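You operate a simulated robot arm through the tools that you are given. There is no shell and no other tool. Be economical: measure what you need, move in short steps, check, and stop when the job is done.

The job below is to be done with a simulated two-armed robot. You get a single attempt, and the scene is never put back.

Task
Put the yellow disc on top of the white spool. Take the folded tissue from the red tissue box and leave it on the blue card. Open the narrow cabinet door, take the blue dotted card and leave it on the low shelf of the narrow cabinet, then shut the door. Stack the 20 silver block from the green taped patch on top of the 40 silver block. Put one of the thick discs from the open table on the cream dish. Shut the teal box lid. Fetch the small white box that says "mirror" from the upper shelf of the short bench and set it in the inside of the black frame. Put the orange block on the yellow tray. Pick up the air wand with one hand, pass it to the other hand and put it on the shelf under the long white bench. Open the middle drawer, fetch the red block from the inside of the middle drawer and set it on top of the yellow carton on the top of the grey bench and shut the drawer again. Shut the front yellow flap. The order is free. Set down upright: thick disc, red block.

The check looks at the end state, three seconds after you hand in, the way a careful person would. Anything else that was tipped, shoved, dropped, spilled or broken makes it a failure. Lids that push on must go on centred and level and be pressed home; caps that screw on are set level and turned clockwise until they are tight.

Robot
Two 7-joint arms with two-finger parallel grippers on one trunk, on a base that drives. Base frame: it is fixed to the floor where the robot stands at the start and does not move with it; the origin is under the middle of the robot, x ahead of it, y to its left, z up. Readings come in cm, rad, newtons and seconds.
The left shoulder is at the start at [7, 13, 116.2], the right one opposite. With the tool pointing down near the work surface each hand reaches from about 22 to 52 cm from the robot's upright axis, wherever it stands, measured 20 degrees to its own side. Places, roughly: air wand [-175, 25, 100]; blue card [-250, -300, 100]; blue dotted card (8x5x13 cm) [-400, -130, 90]; cream dish (9x9x3 cm) [-200, -290, 50]; folded tissue (5x4x4 cm) [-330, -60, 100]; front yellow flap [-390, 200, 80]; inside of the black frame (15x21 cm) [-254, -104, 92]; low shelf of the narrow cabinet [-410, 360, 50]; middle drawer [-120, 170, 50]; narrow cabinet door [-420, 340, 100]; orange block (9x5x3 cm) [-190, 0, 90]; red block [-125, 175, 50]; shelf under the long white bench [-40, -250, 20]; silver block [-400, -150, 100]; small white box [-225, -300, 50]; teal box lid [-220, -280, 100]; thick disc [-275, -150, 100]; white spool (8x8x7 cm) [-290, -20, 90]; yellow carton [-75, 200, 100]; yellow disc [-325, -50, 100]; yellow tray (17x12x4 cm) [-370, -110, 90]. Payload 1.57 kg a hand.
The tool frame of a hand sits at the grasp point between the pads (the TCP): z along the fingers, y along the line on which they close. The tips reach 3 cm beyond it. The gripper opens to 8 cm. The fingers are 1.7 cm wide and 1.2 cm thick; the gripper's body (4 by 8.2 cm) begins 8 cm behind the TCP.
Orientation is told as [roll, pitch, yaw] about the base's x, y, z axes, in that order, counted from this pose: with the fingers straight down and closing along the base's y, the tool's x points along the base's -x, its y along +y and its z along -z.

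Tools
- The arms move only by the tool servo_tool. It takes "left_targets", "right_targets" or both (then of equal length, played together; a hand with none holds still); each is a list of rows, each an object (a shift or turn left out is 0, a gripper value left out holds the last) with "dr": the turn, a rotation vector about the base's x, y, z in degrees, a list of three; "translation": the shift along the base's x, y, z in cm, a list of three; "claw": the opening, from 0 (shut) to 1 (fully open). In form: [{"dr": [ax, ay, az], "translation": [dx, dy, dz], "claw": claw}, ...]. A call has 1 to 10 rows; each row is the pose to reach, as a shift and turn from the pose commanded when the call began. A row lasts 0.2 s, in which the tool goes at most 5 cm and 0.15 rad; a call with a longer step from one row to the next is refused whole, and so is a gripper value outside its range. Where a pose cannot be reached the arm comes as near as it can. A force on the tool above 40 N (or 10 N above the force at the start of the call, whichever is more), or a blocked arm, ends the call early, and 0.2 s more pass. Each finger travels about 10.8 cm/s and halts on what it meets, pressing with about 25 N; the grip force reading is that of the motor and also rises with nothing between the fingers. The clock runs only during rows and for 0.2 s after the last one: add rows that repeat a pose to give the fingers time. It gives the time, the measured TCP pose, the force on the tool (base axes), the opening and the grip force at its end, in the units of the frame above (readings bear some noise), with the torque about the TCP (base axes, N m) and any sound that the robot's microphone picked up.
- Cameras (640 x 400 px; columns grow to the right, rows downward): "scene" is now at [13.58, -1.28, 139.17]; the picture's right is [-0.05, -1.00, 0.00], its down [-0.61, 0.03, -0.79] and it looks along [0.79, -0.04, -0.61] (base axes); focal length 288 px, centre (320, 200). "left" rides on the left gripper at [7.2, 0.7, -12.2] in its tool frame; the picture's right is [-0.09, 1.00, 0.00], its down [-0.84, -0.08, -0.54] and it looks along [-0.54, -0.05, 0.84] (tool axes); focal length 238 px, centre (320, 200). "right" rides on the right gripper at [7.2, -0.7, -12.2] in its tool frame; the picture's right is [0.09, 1.00, 0.00], its down [-0.84, 0.08, -0.54] and it looks along [-0.54, 0.05, 0.84] (tool axes); focal length 238 px, centre (320, 200). There is no depth. A picture from a camera that has moved, and an enlarged one, comes with that camera's place and axes in the base frame and with its lens. The place of the scene camera against the robot may be out by one fixed shift of up to 1.2 cm in any direction.
- camera(camera): a new picture of that camera. The clock stands still meanwhile.
- slide_trunk(by): slides the trunk up (or, below 0, down) by that many cm; the arms and the scene camera ride with it, the base frame stays. It gives what a move gives, with no picture.
- steer(legs): drives the robot by 1 to 6 legs, each [ahead, left, turn to the left] in cm, cm and rad, along the robot's own axes; the way and the turn of a leg run together, so that a leg with both is an arc; at most 150 cm and 3.142 rad a leg. The arms and the cameras ride along, it lands a little off, and it stops where it bumps. It gives what a move gives.
- head_to(pan, tilt): turns the head with the scene camera to pan (to the left, within 1.501 rad either way) and tilt (down, from -0.506 to 1.204), counted from straight ahead of the robot. It gives what a move gives.
- inspect(camera, box): a new picture of the part [left, top, right, bottom] of that camera's present view, enlarged. The clock stands still meanwhile.
- finish_job(): hands the job in; it is judged then, once.

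Go step by step. Nothing tells you exact positions but the pictures and the camera data: compare them with the known pose of the tool, close in by small moves and look again before you grip or let go. The budget is 592 turns and 384 pictures, counting those below and the enlarged ones. Unless the task says otherwise, let go and move clear before handing in.

The tools are called after "Emit:" as a command line: name --argument value ..., lists and objects as JSON in quotes. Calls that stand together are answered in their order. servo_tool: Moves the arms, as the interface text tells. Its arguments: {"type":"object","properties":{"left_targets":{"type":"array","items":{"type":"object","properties":{"dr":{"type":"array","items":{"type":"number"}},"translation":{"type":"array","items":{"type":"number"}},"claw":{"type":"number"}}}},"right_targets":{"type":"array","items":{"type":"object","properties":{"dr":{"type":"array","items":{"type":"number"}},"translation":{"type":"array","items":{"type":"number"}},"claw":{"type":"number"}}}}},"required":[]} The other tools are called the same way: slide_trunk (by) slides the trunk up or down; steer (legs) drives the base; head_to (pan, tilt) turns the head that bears the scene camera; camera (camera) takes a picture; inspect (camera, box) takes an enlarged picture of a part of a camera's view; finish_job () hands the job in.

At the start:

```text
t: 0.0
left_position: [42.03, 17.04, 116.29]
left_ee_rot: [0.0, 0.002, 0.003]
left_wrist_force: [-0.4, -0.3, 0.3]
left_torque: [-0.03, 0.03, -0.02]
left_gripper_width: 7.99
left_finger_force: 0.0
right_position: [42.92, -15.13, 115.78]
right_ee_rot: [-0.001, 0.0, -0.002]
right_wrist_force: [0.1, 0.6, -0.1]
right_torque: [0.03, -0.02, -0.02]
right_gripper_width: 7.99
right_finger_force: 0.0
trunk travel left (down, up): [-80.0, 14.0]
robot x, y, heading: [0.12, 0.13, -0.003]
head pan, tilt: [-0.047, 0.653]
```

scene: 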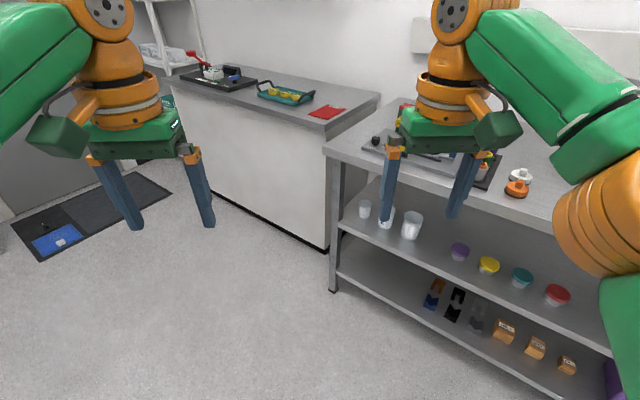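
right: 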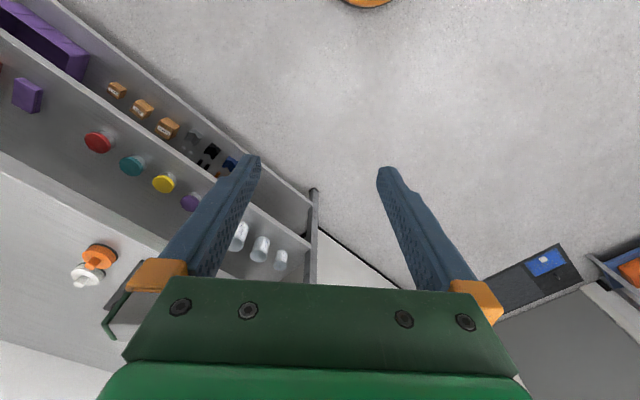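
left: 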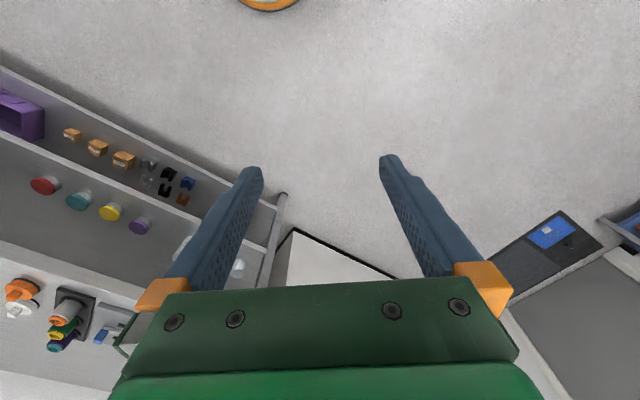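

I see a room with benches; most targets lie behind me (negative x). I'll turn round and look.

Emit:
steer --legs '[[0, 0, 3.14]]'

Emit:
head_to --pan 0 --tilt 0.35

Emit:
camera --camera "scene"

Emit:
head_to --pan 1.2 --tilt 0.35

Emit:
camera --camera "scene"

Emit:
head_to --pan -1.2 --tilt 0.35

Emit:
camera --camera "scene"

```text
t: 7.6
left_position: [-43.05, -14.58, 116.32]
left_ee_rot: [0.001, 0.001, 3.087]
left_wrist_force: [-0.6, 0.4, 0.7]
left_torque: [0.01, -0.01, 0.01]
left_gripper_width: 7.99
left_finger_force: 0.1
right_position: [-41.95, 17.48, 115.74]
right_ee_rot: [-0.001, -0.001, 3.081]
right_wrist_force: [0.7, 0.0, 0.3]
right_torque: [0.03, -0.01, -0.01]
right_gripper_width: 7.99
right_finger_force: 0.1
trunk travel left (down, up): [-80.0, 14.0]
robot x, y, heading: [-0.6, -0.16, 3.081]
head pan, tilt: [-0.047, 0.653]
```

```text
t: 8.4
left_position: [-42.97, -14.58, 116.29]
left_ee_rot: [-0.001, 0.001, 3.085]
left_wrist_force: [-0.6, -0.8, 0.1]
left_torque: [0.02, 0.02, 0.04]
left_gripper_width: 8.0
left_finger_force: 0.0
right_position: [-41.97, 17.44, 115.72]
right_ee_rot: [0.0, 0.002, 3.081]
right_wrist_force: [0.0, -0.8, -0.4]
right_torque: [0.02, 0.03, 0.03]
right_gripper_width: 7.99
right_finger_force: 0.0
trunk travel left (down, up): [-80.0, 14.0]
robot x, y, heading: [0.18, -0.06, 3.083]
head pan, tilt: [0.0, 0.351]
```

```text
380 pictures are left
camera scene: at [-14.42, -0.05, 141.89], right [0.06, 1.0, 0.0], down [0.34, -0.02, -0.94], along [-0.94, 0.05, -0.34], focal length 288 px, centre (320, 200)
```

scene: 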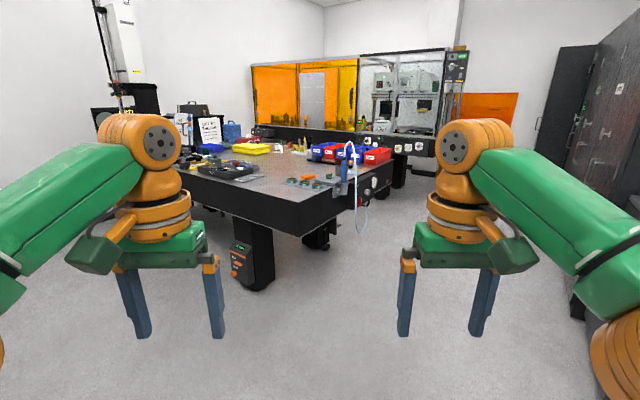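

```text
t: 9.8
left_position: [-43.09, -14.49, 116.27]
left_ee_rot: [0.0, 0.001, 3.085]
left_wrist_force: [-0.5, 0.0, 0.3]
left_torque: [-0.01, 0.06, -0.02]
left_gripper_width: 8.0
left_finger_force: 0.0
right_position: [-42.02, 17.41, 115.71]
right_ee_rot: [0.0, 0.001, 3.081]
right_wrist_force: [-0.2, -0.8, 0.2]
right_torque: [-0.04, -0.05, 0.0]
right_gripper_width: 8.0
right_finger_force: 0.1
trunk travel left (down, up): [-80.0, 14.0]
robot x, y, heading: [0.17, -0.2, 3.084]
head pan, tilt: [1.201, 0.351]
```

```text
379 pictures are left
camera scene: at [-9.0, -9.05, 141.9], right [-0.91, 0.42, 0.0], down [0.14, 0.31, -0.94], along [-0.39, -0.85, -0.34], focal length 288 px, centre (320, 200)
```

scene: 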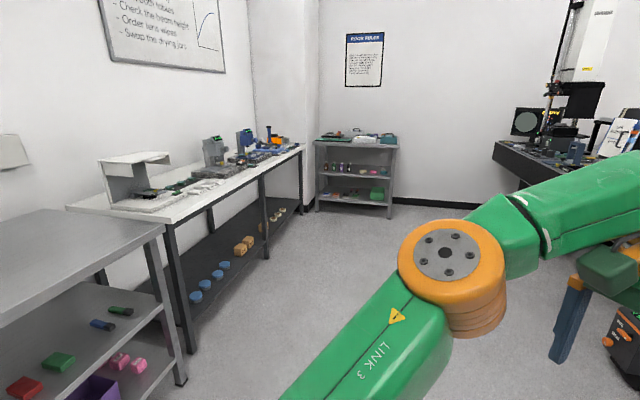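

```text
t: 12.0
left_position: [-42.89, -14.53, 116.27]
left_ee_rot: [0.0, 0.003, 3.086]
left_wrist_force: [-0.3, 0.4, 0.2]
left_torque: [-0.03, 0.0, -0.05]
left_gripper_width: 7.98
left_finger_force: 0.0
right_position: [-42.01, 17.37, 115.6]
right_ee_rot: [0.0, 0.0, 3.082]
right_wrist_force: [-0.7, 0.6, -0.4]
right_torque: [-0.01, -0.01, 0.03]
right_gripper_width: 8.0
right_finger_force: 0.0
trunk travel left (down, up): [-80.0, 14.0]
robot x, y, heading: [0.1, 0.19, 3.087]
head pan, tilt: [-1.201, 0.351]
```

```text
378 pictures are left
camera scene: at [-8.0, 8.28, 141.9], right [0.95, 0.31, 0.0], down [0.11, -0.33, -0.94], along [-0.29, 0.89, -0.34], focal length 288 px, centre (320, 200)
```

scene: 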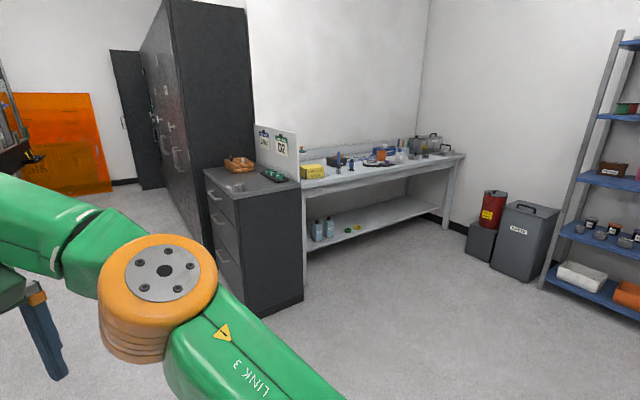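

The optical table lies ahead, drawers and grey bench right, white bench left. I'll zoom the views.

Emit:
inspect --camera "scene" --box '[200, 100, 480, 275]'

Emit:
head_to --pan 0 --tilt 0.35

Emit:
inspect --camera "scene" --box '[170, 100, 410, 250]'

Emit:
inspect --camera "scene" --box '[340, 30, 640, 217]'

Emit:
head_to --pan 0.9 --tilt 0.35

Emit:
inspect --camera "scene" --box '[0, 90, 320, 290]'

```text
2.29 times, centred on (340, 188) of scene
camera zoom: at [-8.0, 8.28, 141.9], right [0.95, 0.31, 0.0], down [0.11, -0.33, -0.94], along [-0.29, 0.89, -0.34], focal length 658 px, centre (274, 229)
```

zoom: 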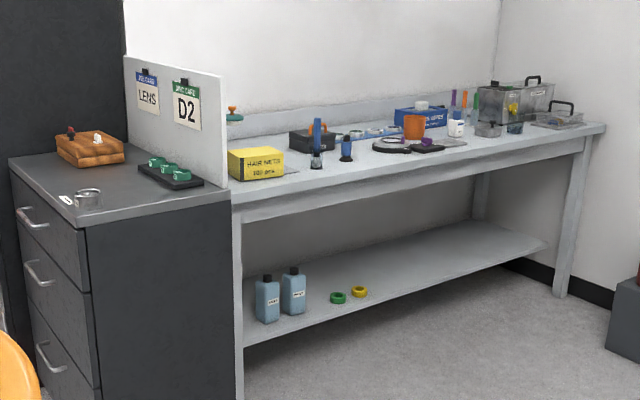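

```text
t: 13.4
left_position: [-43.13, -14.62, 116.34]
left_ee_rot: [-0.001, 0.002, 3.086]
left_wrist_force: [0.7, 0.9, -0.2]
left_torque: [-0.01, -0.02, 0.02]
left_gripper_width: 8.02
left_finger_force: 0.2
right_position: [-41.86, 17.49, 115.7]
right_ee_rot: [0.0, 0.001, 3.083]
right_wrist_force: [0.7, -0.6, 0.1]
right_torque: [0.02, -0.02, -0.02]
right_gripper_width: 8.01
right_finger_force: 0.0
trunk travel left (down, up): [-80.0, 14.0]
robot x, y, heading: [-0.13, -0.07, 3.082]
head pan, tilt: [0.0, 0.351]
```

```text
2.67 times, centred on (290, 175) of scene
camera zoom: at [-14.43, -0.04, 141.9], right [0.06, 1.0, 0.0], down [0.34, -0.02, -0.94], along [-0.94, 0.05, -0.34], focal length 768 px, centre (400, 267)
```

zoom: 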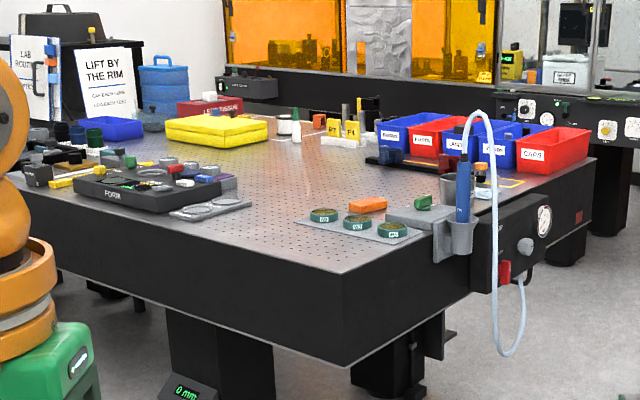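

```text
2.13 times, centred on (490, 124) of scene
camera zoom: at [-14.43, -0.04, 141.9], right [0.06, 1.0, 0.0], down [0.34, -0.02, -0.94], along [-0.94, 0.05, -0.34], focal length 614 px, centre (-43, 363)
```

zoom: 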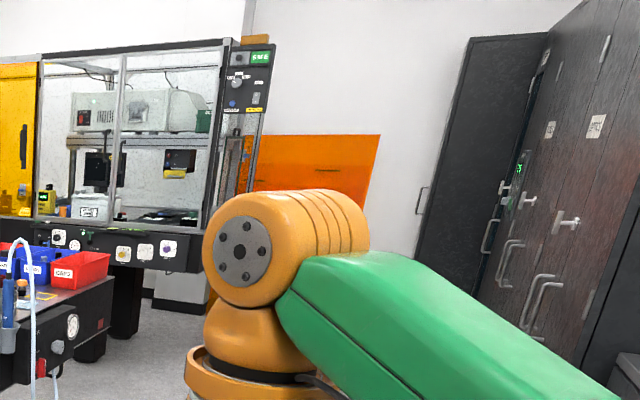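

```text
t: 14.6
left_position: [-43.09, -14.62, 116.21]
left_ee_rot: [0.0, 0.003, 3.087]
left_wrist_force: [-0.1, 0.4, -0.7]
left_torque: [-0.01, 0.0, -0.01]
left_gripper_width: 8.01
left_finger_force: 0.0
right_position: [-41.94, 17.5, 115.67]
right_ee_rot: [0.001, -0.001, 3.083]
right_wrist_force: [0.6, 0.7, -0.6]
right_torque: [-0.02, 0.02, 0.0]
right_gripper_width: 8.01
right_finger_force: 0.0
trunk travel left (down, up): [-80.0, 14.0]
robot x, y, heading: [-0.16, 0.02, 3.089]
head pan, tilt: [0.901, 0.351]
```

```text
2.00 times, centred on (160, 190) of scene
camera zoom: at [-11.33, -7.53, 141.9], right [-0.75, 0.67, 0.0], down [0.23, 0.26, -0.94], along [-0.63, -0.7, -0.34], focal length 576 px, centre (640, 220)
```

zoom: 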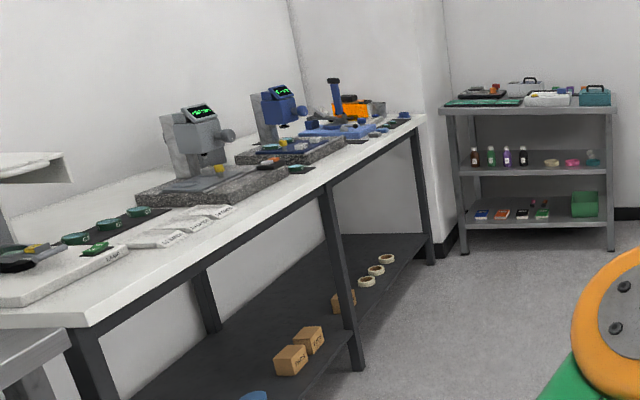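

The room's axes are rotated about 0.9 rad. I'll first go to the drawer unit.

Emit:
steer --legs '[[0, 0, -2.185], [-12, 75, 0], [-11, 75, 0]]'

Emit:
head_to --pan 0 --tilt 0.7

Emit:
camera --camera "scene"

```text
t: 27.8
left_position: [-119.36, 122.77, 116.3]
left_ee_rot: [0.001, 0.002, 0.888]
left_wrist_force: [-0.2, -0.1, -0.3]
left_torque: [0.01, 0.05, -0.01]
left_gripper_width: 7.96
left_finger_force: 0.0
right_position: [-93.84, 103.05, 115.66]
right_ee_rot: [0.002, -0.001, 0.883]
right_wrist_force: [0.7, -1.0, 0.6]
right_torque: [-0.03, -0.02, 0.03]
right_gripper_width: 8.02
right_finger_force: 0.1
trunk travel left (down, up): [-80.0, 14.0]
robot x, y, heading: [-132.76, 79.31, 0.884]
head pan, tilt: [0.901, 0.351]
```

```text
t: 29.0
left_position: [-119.5, 122.97, 116.26]
left_ee_rot: [-0.001, 0.001, 0.886]
left_wrist_force: [-0.3, -0.2, -0.1]
left_torque: [0.02, 0.0, -0.03]
left_gripper_width: 7.99
left_finger_force: 0.1
right_position: [-93.99, 103.19, 115.76]
right_ee_rot: [0.003, 0.0, 0.883]
right_wrist_force: [0.8, -0.4, -0.4]
right_torque: [0.02, -0.03, 0.01]
right_gripper_width: 8.0
right_finger_force: 0.1
trunk travel left (down, up): [-80.0, 14.0]
robot x, y, heading: [-133.05, 79.53, 0.885]
head pan, tilt: [0.0, 0.7]
```

```text
373 pictures are left
camera scene: at [-124.41, 89.11, 138.76], right [0.77, -0.63, 0.0], down [-0.41, -0.5, -0.77], along [0.48, 0.59, -0.64], focal length 288 px, centre (320, 200)
```

scene: 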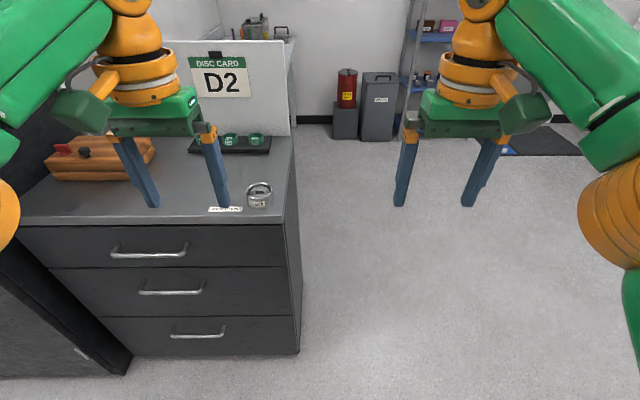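

Drawer unit is ahead-left; middle handle around (-129,163,52). I'll check the left side before moving.

Emit:
head_to --pan 0.8 --tilt 0.6

Emit:
camera --camera "scene"

```text
t: 30.1
left_position: [-119.41, 122.85, 116.26]
left_ee_rot: [-0.002, 0.003, 0.885]
left_wrist_force: [0.4, -0.9, -0.6]
left_torque: [0.02, -0.01, -0.02]
left_gripper_width: 7.98
left_finger_force: 0.1
right_position: [-93.87, 103.15, 115.72]
right_ee_rot: [0.002, 0.0, 0.882]
right_wrist_force: [-0.7, 0.4, 0.3]
right_torque: [0.04, 0.02, -0.02]
right_gripper_width: 8.01
right_finger_force: 0.1
trunk travel left (down, up): [-80.0, 14.0]
robot x, y, heading: [-132.78, 79.45, 0.885]
head pan, tilt: [0.799, 0.6]
```

```text
372 pictures are left
camera scene: at [-130.78, 91.32, 139.62], right [0.99, 0.11, 0.0], down [0.06, -0.56, -0.82], along [-0.09, 0.82, -0.57], focal length 288 px, centre (320, 200)
```

scene: 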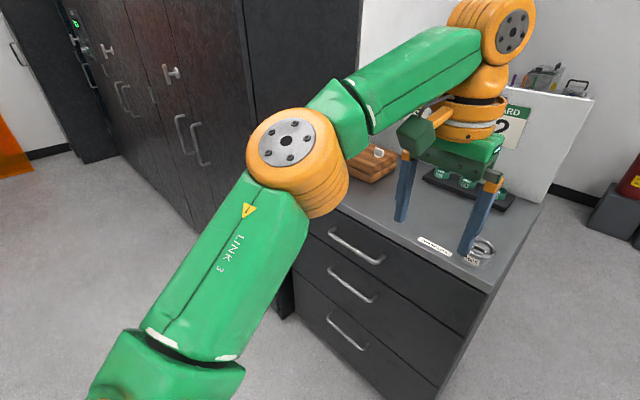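

Tall cabinets are flush with the drawers. I'll move left 36 cm and lower the trunk.

Emit:
steer --legs '[[0, 36, 0]]'

Emit:
slide_trunk --by -52

Emit:
head_to --pan 0.2 --tilt 0.5

Emit:
camera --camera "scene"

Emit:
camera --camera "left"

```text
t: 32.5
left_position: [-147.51, 146.13, 116.33]
left_ee_rot: [0.003, 0.002, 0.882]
left_wrist_force: [0.4, 0.7, 1.1]
left_torque: [0.01, 0.02, -0.03]
left_gripper_width: 8.01
left_finger_force: 0.1
right_position: [-122.21, 126.17, 115.67]
right_ee_rot: [0.002, -0.001, 0.879]
right_wrist_force: [0.0, -0.2, 0.0]
right_torque: [0.05, 0.03, -0.05]
right_gripper_width: 8.01
right_finger_force: 0.0
trunk travel left (down, up): [-80.0, 14.0]
robot x, y, heading: [-161.21, 102.81, 0.878]
head pan, tilt: [0.799, 0.6]
```

```text
refused: -52 is not a number from -40 to 40
```

```text
t: 33.5
left_position: [-147.58, 146.11, 116.28]
left_ee_rot: [0.001, 0.002, 0.881]
left_wrist_force: [0.2, 0.3, 0.4]
left_torque: [0.0, -0.04, -0.02]
left_gripper_width: 8.02
left_finger_force: 0.0
right_position: [-122.34, 126.38, 115.65]
right_ee_rot: [0.001, 0.0, 0.877]
right_wrist_force: [0.7, 0.2, 0.2]
right_torque: [-0.01, -0.03, -0.01]
right_gripper_width: 8.0
right_finger_force: 0.1
trunk travel left (down, up): [-80.0, 14.0]
robot x, y, heading: [-161.1, 102.8, 0.882]
head pan, tilt: [0.201, 0.499]
```

```text
371 pictures are left
camera scene: at [-153.91, 113.91, 140.53], right [0.88, -0.47, 0.0], down [-0.23, -0.42, -0.88], along [0.41, 0.77, -0.48], focal length 288 px, centre (320, 200)
```

scene: 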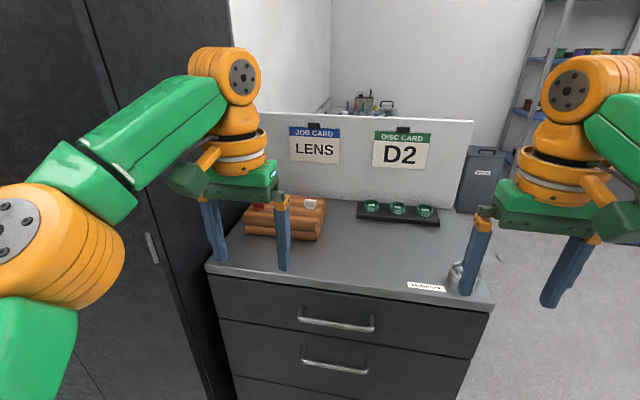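

```text
370 pictures are left
camera left: at [-152.64, 141.08, 128.43], right [-0.71, 0.7, 0.0], down [0.59, 0.6, 0.54], along [0.38, 0.38, -0.84], focal length 238 px, centre (320, 200)
```

left: 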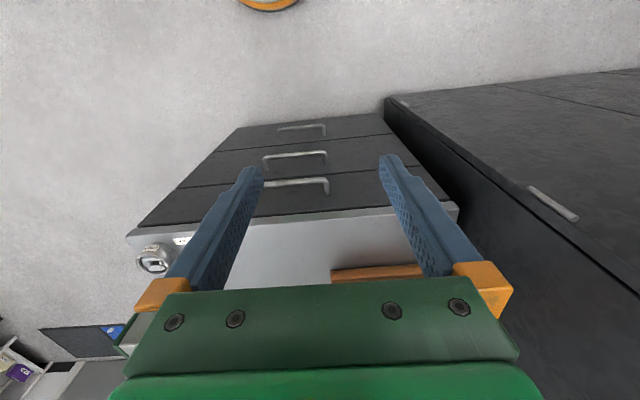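

Handle is near (-124,159,52), 67 cm ahead and 7 cm left. I lower the trunk in two slides.

Emit:
slide_trunk --by -30

Emit:
slide_trunk --by -22

Emit:
camera --camera "scene"

Emit:
camera --camera "left"

```text
t: 36.5
left_position: [-147.59, 146.13, 86.3]
left_ee_rot: [0.001, 0.003, 0.882]
left_wrist_force: [-1.4, 0.1, -0.1]
left_torque: [-0.02, 0.0, -0.04]
left_gripper_width: 8.01
left_finger_force: 0.0
right_position: [-122.37, 126.31, 85.74]
right_ee_rot: [0.002, 0.001, 0.878]
right_wrist_force: [0.4, 0.4, -0.4]
right_torque: [0.01, 0.0, -0.01]
right_gripper_width: 8.0
right_finger_force: 0.1
trunk travel left (down, up): [-50.0, 44.0]
robot x, y, heading: [-161.45, 102.88, 0.876]
head pan, tilt: [0.201, 0.499]
```

```text
t: 38.8
left_position: [-147.59, 146.21, 64.28]
left_ee_rot: [0.0, 0.002, 0.881]
left_wrist_force: [0.6, 0.1, 0.5]
left_torque: [0.0, 0.0, 0.02]
left_gripper_width: 7.96
left_finger_force: 0.0
right_position: [-122.36, 126.37, 63.85]
right_ee_rot: [0.003, 0.0, 0.876]
right_wrist_force: [0.1, 0.1, 1.4]
right_torque: [-0.02, 0.0, 0.0]
right_gripper_width: 7.99
right_finger_force: 0.1
trunk travel left (down, up): [-28.0, 66.0]
robot x, y, heading: [-161.4, 103.04, 0.879]
head pan, tilt: [0.201, 0.499]
```

```text
369 pictures are left
camera scene: at [-153.9, 113.89, 88.54], right [0.88, -0.47, 0.0], down [-0.23, -0.42, -0.88], along [0.41, 0.77, -0.48], focal length 288 px, centre (320, 200)
```

scene: 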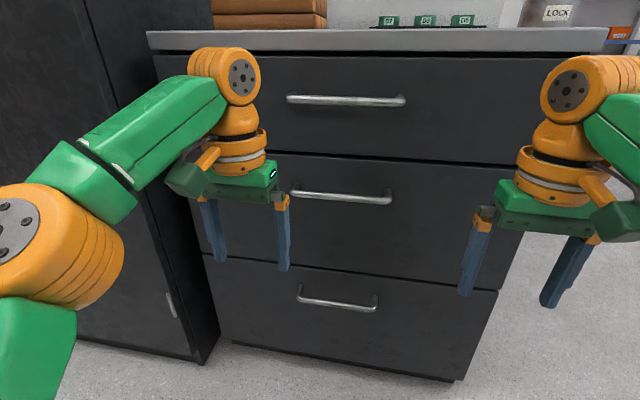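

```text
368 pictures are left
camera left: at [-152.64, 141.06, 76.44], right [-0.71, 0.7, 0.0], down [0.59, 0.6, 0.54], along [0.38, 0.38, -0.84], focal length 238 px, centre (320, 200)
```

left: 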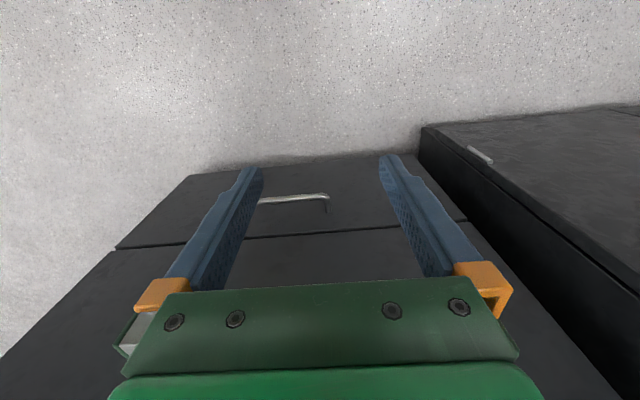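

The handle triangulates to about (-129,154,63.6). I'll turn the left hand to point forward with vertical closing; first the yaw.

Emit:
servo_tool --left_targets '[{"dr": [0, 0, 8.5]}, {"dr": [0, 0, 17]}, {"dr": [0, 0, 25.5]}, {"dr": [0, 0, 34]}, {"dr": [0, 0, 42.5]}, {"dr": [0, 0, 51]}, {"dr": [0, 0, 59.5]}, {"dr": [0, 0, 68]}, {"dr": [0, 0, 76.5]}, {"dr": [0, 0, 85]}]'

Emit:
servo_tool --left_targets '[{"dr": [6.48, -5.35, 0]}, {"dr": [12.95, -10.7, 0]}, {"dr": [19.4, -16.1, 0]}, {"dr": [25.9, -21.4, 0]}, {"dr": [32.4, -26.8, 0]}, {"dr": [38.9, -32.1, 0]}, {"dr": [45.3, -37.5, 0]}, {"dr": [51.8, -42.8, 0]}]'

Emit:
camera --camera "scene"

Emit:
camera --camera "left"

```text
t: 41.0
left_position: [-147.7, 146.25, 64.32]
left_ee_rot: [0.0, 0.002, 2.366]
left_wrist_force: [0.2, -0.2, 0.3]
left_torque: [0.01, -0.01, 0.03]
left_gripper_width: 8.01
left_finger_force: 0.0
right_position: [-122.4, 126.38, 63.74]
right_ee_rot: [0.001, 0.0, 0.879]
right_wrist_force: [0.0, -0.9, 0.1]
right_torque: [0.0, -0.02, 0.01]
right_gripper_width: 7.99
right_finger_force: 0.0
trunk travel left (down, up): [-28.0, 66.0]
robot x, y, heading: [-161.34, 103.17, 0.876]
head pan, tilt: [0.201, 0.499]
```

```text
t: 42.8
left_position: [-147.8, 146.21, 64.32]
left_ee_rot: [-1.176, -0.079, 2.414]
left_wrist_force: [0.2, -0.7, -0.5]
left_torque: [-0.03, -0.02, -0.01]
left_gripper_width: 7.98
left_finger_force: 0.0
right_position: [-122.24, 126.31, 63.71]
right_ee_rot: [-0.001, 0.001, 0.878]
right_wrist_force: [-0.1, -0.5, -0.3]
right_torque: [0.0, -0.02, -0.01]
right_gripper_width: 7.99
right_finger_force: 0.0
trunk travel left (down, up): [-28.0, 66.0]
robot x, y, heading: [-161.1, 102.66, 0.884]
head pan, tilt: [0.201, 0.499]
```

```text
367 pictures are left
camera scene: at [-153.9, 113.9, 88.53], right [0.88, -0.47, 0.0], down [-0.23, -0.42, -0.88], along [0.41, 0.77, -0.48], focal length 288 px, centre (320, 200)
```

scene: 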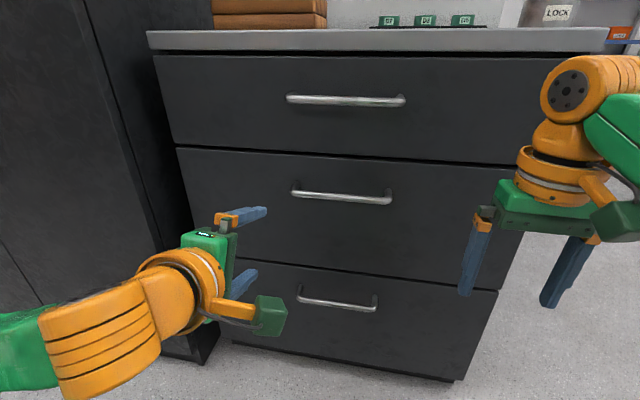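

```text
366 pictures are left
camera left: at [-149.64, 132.64, 67.75], right [-0.38, -0.18, -0.91], down [-0.92, 0.19, 0.35], along [0.11, 0.97, -0.24], focal length 238 px, centre (320, 200)
```

left: 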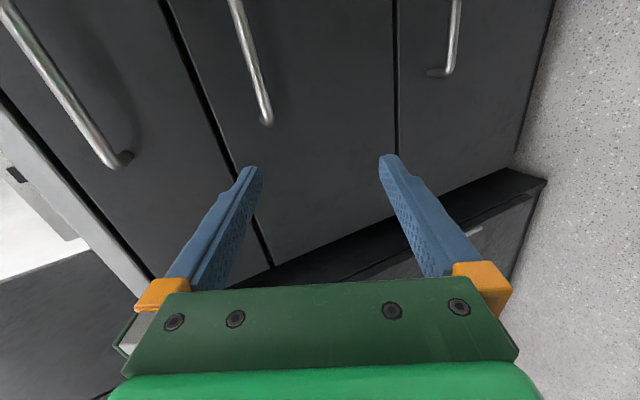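

The forward grip orientation works. I'll finish the tilt and approach the handle, then check.

Emit:
servo_tool --left_targets '[{"dr": [5, -4, 2], "translation": [3, 1, -0.2]}, {"dr": [10, -8, 3.5], "translation": [6, 2, -0.4]}, {"dr": [13.9, -11.5, 5], "translation": [8.5, 3, -0.6]}, {"dr": [13.9, -11.5, 5], "translation": [10.5, 4, -0.7]}]'

Emit:
camera --camera "left"

Emit:
camera --camera "scene"

```text
t: 43.8
left_position: [-137.0, 150.22, 63.52]
left_ee_rot: [-1.487, -0.074, 2.53]
left_wrist_force: [-0.1, 0.4, -0.2]
left_torque: [0.0, 0.02, -0.03]
left_gripper_width: 7.99
left_finger_force: 0.0
right_position: [-122.37, 126.34, 63.69]
right_ee_rot: [0.001, 0.0, 0.878]
right_wrist_force: [-0.2, -0.8, 0.2]
right_torque: [0.0, 0.0, 0.01]
right_gripper_width: 8.01
right_finger_force: 0.0
trunk travel left (down, up): [-28.0, 66.0]
robot x, y, heading: [-161.27, 102.78, 0.878]
head pan, tilt: [0.201, 0.499]
```

```text
365 pictures are left
camera left: at [-138.09, 136.08, 63.31], right [-0.18, 0.03, -0.98], down [-0.98, 0.04, 0.18], along [0.04, 1.0, 0.02], focal length 238 px, centre (320, 200)
```

left: 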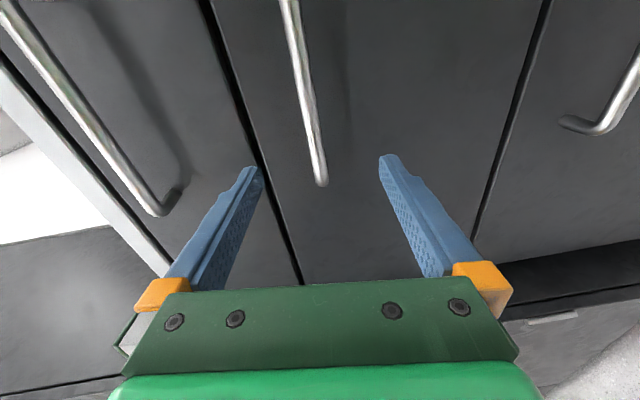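

```text
364 pictures are left
camera scene: at [-153.88, 113.9, 88.53], right [0.88, -0.47, 0.0], down [-0.23, -0.42, -0.88], along [0.41, 0.77, -0.48], focal length 288 px, centre (320, 200)
```

scene: 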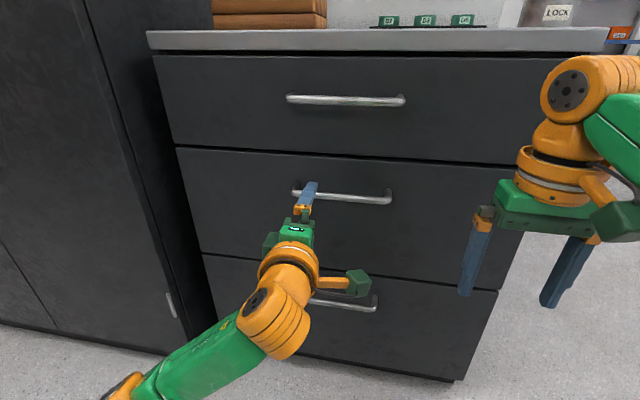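

Bar sits midway between the fingers. Moving in the last bit and gripping.

Emit:
servo_tool --left_targets '[{"translation": [2.5, 2, 0.1]}, {"translation": [4.7, 4.3, 0.1]}, {"translation": [4.7, 4.3, 0.1], "claw": 0.5}, {"translation": [4.7, 4.3, 0.1], "claw": 0}, {"translation": [4.7, 4.3, 0.1], "claw": 0}, {"translation": [4.7, 4.3, 0.1], "claw": 0}]'

Emit:
camera --camera "left"

```text
t: 45.2
left_position: [-132.4, 154.66, 63.39]
left_ee_rot: [-1.487, -0.071, 2.53]
left_wrist_force: [0.7, -0.5, -0.7]
left_torque: [-0.37, -0.43, 0.36]
left_gripper_width: 1.47
left_finger_force: 30.7
right_position: [-122.23, 126.2, 63.61]
right_ee_rot: [-0.001, 0.0, 0.879]
right_wrist_force: [0.0, 0.0, 0.4]
right_torque: [0.0, -0.01, -0.02]
right_gripper_width: 8.0
right_finger_force: 0.0
trunk travel left (down, up): [-28.0, 66.0]
robot x, y, heading: [-160.97, 103.01, 0.88]
head pan, tilt: [0.201, 0.499]
```

```text
363 pictures are left
camera left: at [-133.55, 140.48, 63.22], right [-0.18, 0.03, -0.98], down [-0.98, 0.04, 0.18], along [0.04, 1.0, 0.02], focal length 238 px, centre (320, 200)
```

left: 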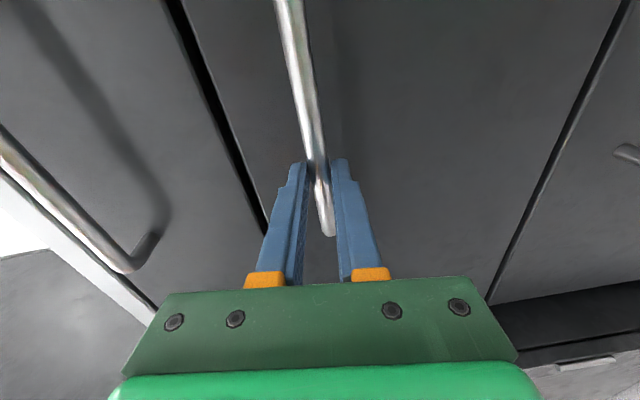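

Gripped the handle. Pulling the drawer out slowly.

Emit:
servo_tool --left_targets '[{"translation": [-1.3, -1.55, 0]}, {"translation": [-2.6, -3.1, 0]}, {"translation": [-3.9, -4.6, 0]}, {"translation": [-5.2, -6.2, 0]}, {"translation": [-6.5, -7.7, 0]}, {"translation": [-7.8, -9.3, 0]}, {"translation": [-9.1, -10.8, 0]}, {"translation": [-10.4, -12.3, 0]}, {"translation": [-11.7, -13.9, 0]}, {"translation": [-13, -15.4, 0]}]'

Emit:
camera --camera "scene"

```text
t: 46.7
left_position: [-140.26, 145.47, 63.4]
left_ee_rot: [-1.477, -0.092, 2.533]
left_wrist_force: [6.3, -7.3, -14.9]
left_torque: [-0.69, -0.16, 0.03]
left_gripper_width: 1.5
left_finger_force: 30.6
right_position: [-122.07, 126.2, 63.57]
right_ee_rot: [0.002, 0.004, 0.873]
right_wrist_force: [0.1, 0.2, 0.6]
right_torque: [-0.02, 0.01, 0.01]
right_gripper_width: 8.02
right_finger_force: 0.1
trunk travel left (down, up): [-28.0, 66.0]
robot x, y, heading: [-160.75, 102.68, 0.879]
head pan, tilt: [0.201, 0.499]
stopped in row 7 (left hand): the force on the tool passed its limit at 52 N (the readings are from after the stop); the commanded pose is now the measured one
```

```text
362 pictures are left
camera scene: at [-153.62, 113.92, 88.49], right [0.88, -0.47, 0.0], down [-0.23, -0.42, -0.88], along [0.41, 0.77, -0.48], focal length 288 px, centre (320, 200)
```

scene: 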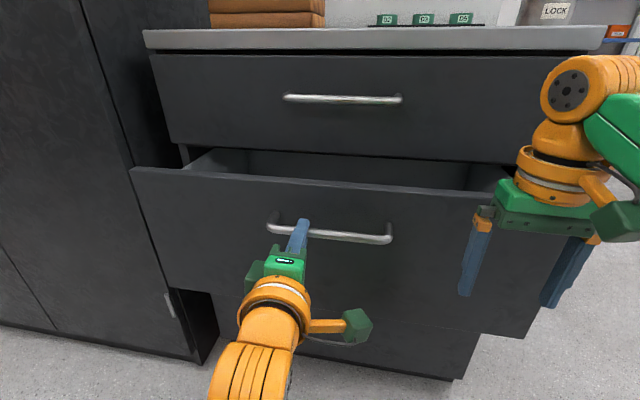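

The drawer came 12 cm, then the force limit tripped; the right hand is close to the drawer, so I raise it away first, then continue.

Emit:
servo_tool --right_targets '[{"translation": [1.5, -1.5, 4]}, {"translation": [3, -3, 8]}, {"translation": [4.5, -4.5, 12]}, {"translation": [6, -6, 16]}, {"translation": [7, -7, 20]}, {"translation": [7, -7, 24]}]'

Emit:
servo_tool --left_targets '[{"translation": [-0.65, -0.76, 0]}, {"translation": [-1.3, -1.52, 0]}, {"translation": [-1.95, -2.28, 0]}, {"translation": [-2.6, -3.04, 0]}, {"translation": [-3.25, -3.8, 0]}, {"translation": [-3.9, -4.56, 0]}, {"translation": [-4.55, -5.32, 0]}, {"translation": [-5.2, -6.1, 0]}, {"translation": [-5.85, -6.84, 0]}, {"translation": [-6.5, -7.6, 0]}]'

Emit:
camera --camera "scene"

```text
t: 48.1
left_position: [-140.26, 145.56, 63.4]
left_ee_rot: [-1.479, -0.091, 2.535]
left_wrist_force: [11.8, -11.0, -20.3]
left_torque: [-0.77, -0.27, -0.65]
left_gripper_width: 1.54
left_finger_force: 30.7
right_position: [-121.17, 118.81, 70.34]
right_ee_rot: [0.003, 0.004, 0.876]
right_wrist_force: [-0.3, 1.4, -0.3]
right_torque: [-0.03, -0.03, -0.02]
right_gripper_width: 8.02
right_finger_force: 0.0
right hand out of reach, approached as far as the arm can: row 1, 2, 3, 4, 5, 6
trunk travel left (down, up): [-28.0, 66.0]
robot x, y, heading: [-161.38, 102.39, 0.874]
head pan, tilt: [0.201, 0.499]
```

```text
t: 48.4
left_position: [-140.39, 145.37, 63.45]
left_ee_rot: [-1.476, -0.099, 2.534]
left_wrist_force: [8.0, -8.4, -18.3]
left_torque: [-0.81, -0.17, -0.14]
left_gripper_width: 1.51
left_finger_force: 31.3
right_position: [-121.18, 118.57, 70.44]
right_ee_rot: [0.002, 0.003, 0.873]
right_wrist_force: [0.4, 0.1, 0.3]
right_torque: [0.03, 0.01, -0.01]
right_gripper_width: 8.03
right_finger_force: 0.0
trunk travel left (down, up): [-28.0, 66.0]
robot x, y, heading: [-161.65, 102.93, 0.877]
head pan, tilt: [0.201, 0.499]
stopped in row 1 (left hand): the force on the tool passed its limit at 45 N (the readings are from after the stop); the commanded pose is now the measured one
```

```text
361 pictures are left
camera scene: at [-153.55, 113.93, 88.49], right [0.88, -0.48, 0.0], down [-0.23, -0.42, -0.88], along [0.42, 0.77, -0.48], focal length 288 px, centre (320, 200)
```

scene: 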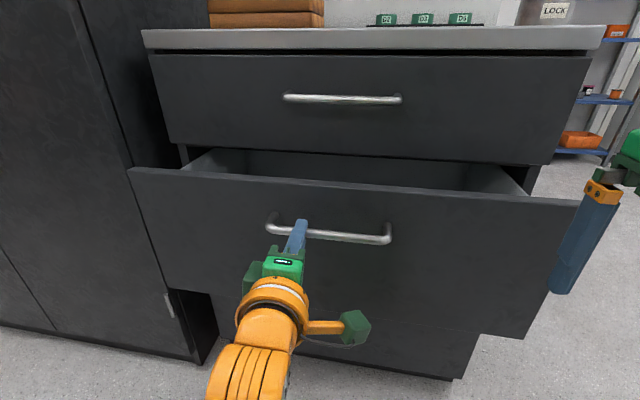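

Possibly an end stop at 12 cm, or binding. I'll release, back off, and look inside from higher up.

Emit:
servo_tool --left_targets '[{"claw": 0.5}, {"claw": 0.8}, {"translation": [-1.9, -2.3, 0]}, {"translation": [-3.9, -4.7, 0]}, {"translation": [-4.5, -5.4, 0]}]'

Emit:
slide_trunk --by 40

Emit:
head_to --pan 0.1 --tilt 0.8

Emit:
camera --camera "scene"

```text
t: 49.5
left_position: [-143.6, 142.54, 68.9]
left_ee_rot: [-1.668, -0.184, 2.625]
left_wrist_force: [0.9, 0.9, 0.6]
left_torque: [-0.02, -0.01, 0.02]
left_gripper_width: 6.39
left_finger_force: 0.1
left hand out of reach, approached as far as the arm can: row 4, 5
right_position: [-121.39, 118.54, 70.65]
right_ee_rot: [0.0, -0.004, 0.874]
right_wrist_force: [0.6, -0.5, -0.2]
right_torque: [-0.01, 0.02, 0.0]
right_gripper_width: 7.99
right_finger_force: 0.0
trunk travel left (down, up): [-28.0, 66.0]
robot x, y, heading: [-161.56, 102.96, 0.875]
head pan, tilt: [0.201, 0.499]
stopped in row 5 (left hand): the arm was blocked; the commanded pose is now the measured one
```

```text
t: 53.3
left_position: [-143.57, 142.43, 108.84]
left_ee_rot: [-1.664, -0.185, 2.623]
left_wrist_force: [0.2, -0.4, 0.7]
left_torque: [0.0, 0.0, 0.02]
left_gripper_width: 6.4
left_finger_force: 0.1
right_position: [-121.37, 118.6, 110.6]
right_ee_rot: [0.003, -0.002, 0.874]
right_wrist_force: [-0.5, -0.4, 1.0]
right_torque: [0.01, 0.0, -0.02]
right_gripper_width: 7.99
right_finger_force: 0.1
trunk travel left (down, up): [-68.0, 26.0]
robot x, y, heading: [-160.91, 102.88, 0.874]
head pan, tilt: [0.201, 0.499]
```

```text
t: 54.1
left_position: [-143.55, 142.34, 108.81]
left_ee_rot: [-1.664, -0.186, 2.622]
left_wrist_force: [-0.2, 0.8, 0.4]
left_torque: [-0.02, 0.0, 0.02]
left_gripper_width: 6.42
left_finger_force: 0.0
right_position: [-121.32, 118.52, 110.56]
right_ee_rot: [0.0, -0.002, 0.874]
right_wrist_force: [0.2, 0.4, -0.7]
right_torque: [0.0, -0.02, 0.03]
right_gripper_width: 8.01
right_finger_force: 0.0
trunk travel left (down, up): [-68.0, 26.0]
robot x, y, heading: [-161.08, 102.5, 0.881]
head pan, tilt: [0.099, 0.799]
```

```text
360 pictures are left
camera scene: at [-153.63, 112.51, 125.94], right [0.83, -0.56, 0.0], down [-0.4, -0.59, -0.7], along [0.39, 0.58, -0.72], focal length 288 px, centre (320, 200)
```

scene: 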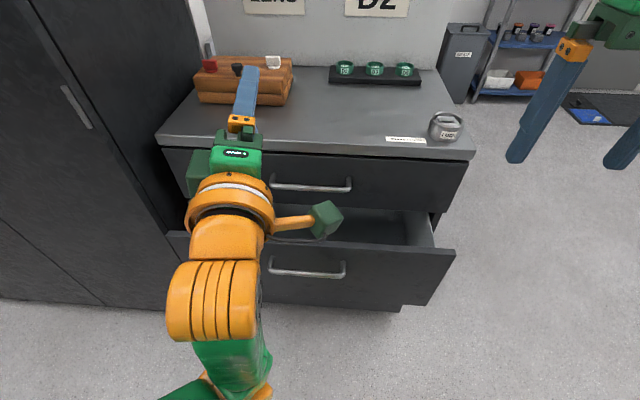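

That was only the arm folding to its limit. I'll back the base 15 cm, lower again, regrip and pull by driving.

Emit:
steer --legs '[[-15, 0, 0]]'

Emit:
slide_trunk --by -40

Emit:
servo_tool --left_targets '[{"dr": [-4, 3.3, 0], "translation": [1, 1, -2.5], "claw": 1}, {"dr": [-7.9, 6.5, 0], "translation": [2, 2, -5.3]}, {"dr": [-7.9, 6.5, 0], "translation": [4, 4, -5.3]}]'

Emit:
camera --camera "left"

Emit:
head_to --pan 0.1 --tilt 0.6

Emit:
camera --camera "scene"

```text
t: 55.5
left_position: [-153.12, 131.04, 108.71]
left_ee_rot: [-1.663, -0.185, 2.624]
left_wrist_force: [0.1, -0.2, -0.6]
left_torque: [-0.02, 0.0, -0.01]
left_gripper_width: 6.39
left_finger_force: 0.0
right_position: [-130.84, 107.21, 110.58]
right_ee_rot: [0.001, 0.0, 0.876]
right_wrist_force: [-0.7, 0.0, 0.5]
right_torque: [-0.01, -0.01, -0.02]
right_gripper_width: 8.0
right_finger_force: 0.1
trunk travel left (down, up): [-68.0, 26.0]
robot x, y, heading: [-170.64, 91.34, 0.879]
head pan, tilt: [0.099, 0.799]
```

```text
t: 59.3
left_position: [-153.3, 130.96, 68.82]
left_ee_rot: [-1.666, -0.189, 2.626]
left_wrist_force: [-0.1, 0.9, -0.4]
left_torque: [0.02, 0.04, -0.03]
left_gripper_width: 6.41
left_finger_force: 0.1
right_position: [-131.02, 107.04, 70.65]
right_ee_rot: [0.002, -0.001, 0.875]
right_wrist_force: [0.0, 0.0, 0.5]
right_torque: [0.01, 0.04, 0.03]
right_gripper_width: 8.0
right_finger_force: 0.1
trunk travel left (down, up): [-28.0, 66.0]
robot x, y, heading: [-171.1, 91.19, 0.875]
head pan, tilt: [0.099, 0.799]
```

```text
t: 60.0
left_position: [-152.58, 135.22, 65.19]
left_ee_rot: [-1.582, -0.346, 2.688]
left_wrist_force: [-0.8, 0.2, 0.6]
left_torque: [-0.03, 0.01, 0.03]
left_gripper_width: 7.97
left_finger_force: 0.0
right_position: [-130.96, 107.1, 70.71]
right_ee_rot: [0.001, -0.003, 0.876]
right_wrist_force: [0.2, 1.1, 0.2]
right_torque: [0.03, -0.03, 0.02]
right_gripper_width: 7.99
right_finger_force: 0.1
trunk travel left (down, up): [-28.0, 66.0]
robot x, y, heading: [-171.04, 91.13, 0.88]
head pan, tilt: [0.099, 0.799]
stopped in row 3 (left hand): the arm was blocked; the commanded pose is now the measured one
```

```text
359 pictures are left
camera left: at [-152.1, 121.55, 61.99], right [-0.38, 0.2, -0.91], down [-0.92, -0.15, 0.35], along [-0.07, 0.97, 0.24], focal length 238 px, centre (320, 200)
```

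left: 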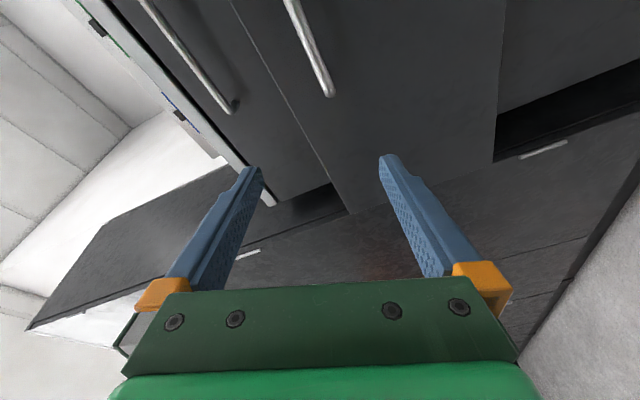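

```text
t: 60.7
left_position: [-152.68, 135.42, 65.16]
left_ee_rot: [-1.582, -0.345, 2.685]
left_wrist_force: [-0.3, -0.1, -0.7]
left_torque: [0.02, -0.01, 0.0]
left_gripper_width: 7.99
left_finger_force: 0.0
right_position: [-131.04, 107.2, 70.61]
right_ee_rot: [0.002, -0.002, 0.876]
right_wrist_force: [-0.5, -0.2, 0.7]
right_torque: [0.0, 0.0, -0.02]
right_gripper_width: 8.0
right_finger_force: 0.1
trunk travel left (down, up): [-28.0, 66.0]
robot x, y, heading: [-170.65, 91.71, 0.876]
head pan, tilt: [0.099, 0.6]
```

```text
358 pictures are left
camera scene: at [-162.83, 101.58, 87.62], right [0.83, -0.56, 0.0], down [-0.32, -0.47, -0.82], along [0.46, 0.68, -0.57], focal length 288 px, centre (320, 200)
```

scene: 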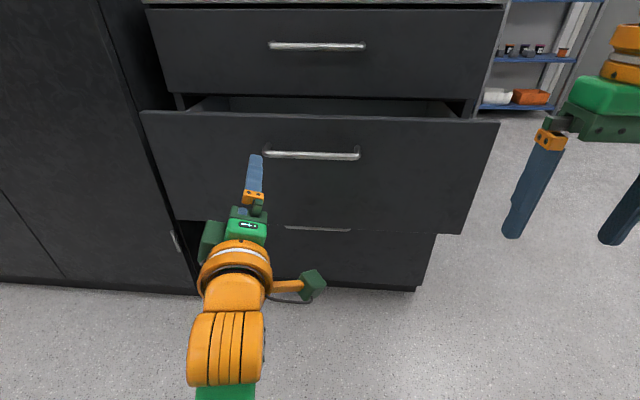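

The wrist got rolled; I'll correct orientation while moving out to a pre-grasp in front of the bar.

Emit:
servo_tool --left_targets '[{"dr": [-3, -5.6, -3], "translation": [2, 1.5, -0.3]}, {"dr": [-6, -11, -6], "translation": [4, 3, -0.7]}, {"dr": [-9, -17, -9], "translation": [6, 4.2, -1]}, {"dr": [-12, -22.4, -12], "translation": [8, 5.6, -1.5]}, {"dr": [-12, -22.4, -12], "translation": [9.6, 6.8, -1.7]}]'

Emit:
camera --camera "left"

```text
t: 61.4
left_position: [-150.21, 140.44, 63.86]
left_ee_rot: [-1.6, -0.22, 2.632]
left_wrist_force: [-0.3, -0.5, -0.5]
left_torque: [0.0, 0.01, -0.01]
left_gripper_width: 7.99
left_finger_force: 0.0
right_position: [-131.17, 107.16, 70.65]
right_ee_rot: [0.0, -0.003, 0.877]
right_wrist_force: [0.7, 0.4, 0.0]
right_torque: [-0.02, 0.01, 0.03]
right_gripper_width: 8.01
right_finger_force: 0.0
trunk travel left (down, up): [-28.0, 66.0]
robot x, y, heading: [-170.61, 91.18, 0.873]
head pan, tilt: [0.099, 0.6]
stopped in row 3 (left hand): the arm was blocked; the commanded pose is now the measured one
```

```text
357 pictures are left
camera left: at [-150.07, 126.4, 61.3], right [-0.25, 0.17, -0.95], down [-0.97, -0.08, 0.24], along [-0.04, 0.98, 0.19], focal length 238 px, centre (320, 200)
```

left: 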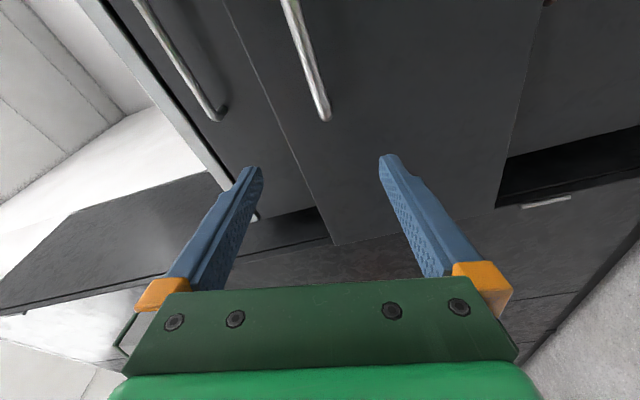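

Continuing to reshape toward the pre-grasp pose in smaller steps.

Emit:
servo_tool --left_targets '[{"dr": [-2, -3, -2], "translation": [1.4, 0.4, 0]}, {"dr": [-4, -6, -4], "translation": [2.8, 0.7, -0.1]}, {"dr": [-6, -9, -6], "translation": [4.3, 1, -0.2]}, {"dr": [-8, -12, -8], "translation": [5.8, 1.4, -0.3]}, {"dr": [-9.9, -14.6, -10], "translation": [7.2, 1.7, -0.4]}]'

Emit:
camera --camera "left"

```text
t: 62.6
left_position: [-143.81, 143.17, 63.11]
left_ee_rot: [-1.601, 0.045, 2.484]
left_wrist_force: [1.0, 0.3, 1.1]
left_torque: [-0.02, 0.01, 0.01]
left_gripper_width: 8.0
left_finger_force: 0.0
right_position: [-130.97, 107.08, 70.73]
right_ee_rot: [0.002, -0.002, 0.877]
right_wrist_force: [0.6, 0.2, -0.5]
right_torque: [0.04, 0.01, 0.02]
right_gripper_width: 8.0
right_finger_force: 0.0
trunk travel left (down, up): [-28.0, 66.0]
robot x, y, heading: [-171.11, 91.39, 0.879]
head pan, tilt: [0.099, 0.6]
```

```text
356 pictures are left
camera left: at [-145.54, 129.09, 62.43], right [-0.02, 0.05, -1.0], down [-1.0, 0.08, 0.02], along [0.08, 1.0, 0.05], focal length 238 px, centre (320, 200)
```

left: 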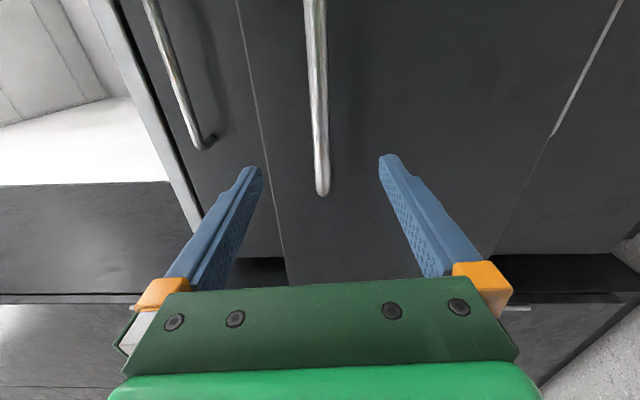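

Well aligned. Close in and grip.

Emit:
servo_tool --left_targets '[{"translation": [1.5, 1.6, 0.2]}, {"translation": [2.8, 3.2, 0.3]}, {"translation": [2.8, 3.2, 0.3], "claw": 0.5}, {"translation": [2.8, 3.2, 0.3], "claw": 0}, {"translation": [2.8, 3.2, 0.3], "claw": 0}, {"translation": [2.8, 3.2, 0.3], "claw": 0}]'

Emit:
steer --legs '[[-12, 0, 0]]'

Emit:
camera --camera "scene"

```text
t: 64.0
left_position: [-139.86, 145.53, 63.1]
left_ee_rot: [-1.589, 0.087, 2.458]
left_wrist_force: [0.1, -1.6, -19.6]
left_torque: [-0.05, 0.7, 0.14]
left_gripper_width: 1.49
left_finger_force: 30.4
right_position: [-130.73, 107.44, 70.33]
right_ee_rot: [0.001, 0.005, 0.876]
right_wrist_force: [0.5, -0.2, 0.1]
right_torque: [0.03, -0.03, -0.01]
right_gripper_width: 8.02
right_finger_force: 0.1
trunk travel left (down, up): [-28.0, 66.0]
robot x, y, heading: [-170.83, 91.44, 0.877]
head pan, tilt: [0.099, 0.6]
```

```text
t: 65.2
left_position: [-147.24, 136.34, 63.15]
left_ee_rot: [-1.588, 0.084, 2.455]
left_wrist_force: [6.3, -7.0, -22.1]
left_torque: [-0.02, 0.76, -0.79]
left_gripper_width: 1.48
left_finger_force: 30.9
right_position: [-138.15, 98.1, 70.34]
right_ee_rot: [0.001, 0.006, 0.876]
right_wrist_force: [0.3, 0.6, 0.2]
right_torque: [0.0, -0.01, 0.0]
right_gripper_width: 7.99
right_finger_force: 0.1
trunk travel left (down, up): [-28.0, 66.0]
robot x, y, heading: [-178.28, 82.11, 0.876]
head pan, tilt: [0.099, 0.6]
```

```text
355 pictures are left
camera scene: at [-170.01, 92.72, 87.53], right [0.83, -0.56, 0.0], down [-0.32, -0.47, -0.82], along [0.46, 0.68, -0.57], focal length 288 px, centre (320, 200)
```

scene: 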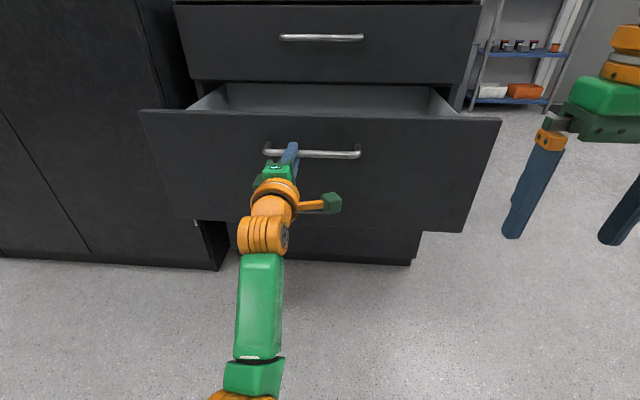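

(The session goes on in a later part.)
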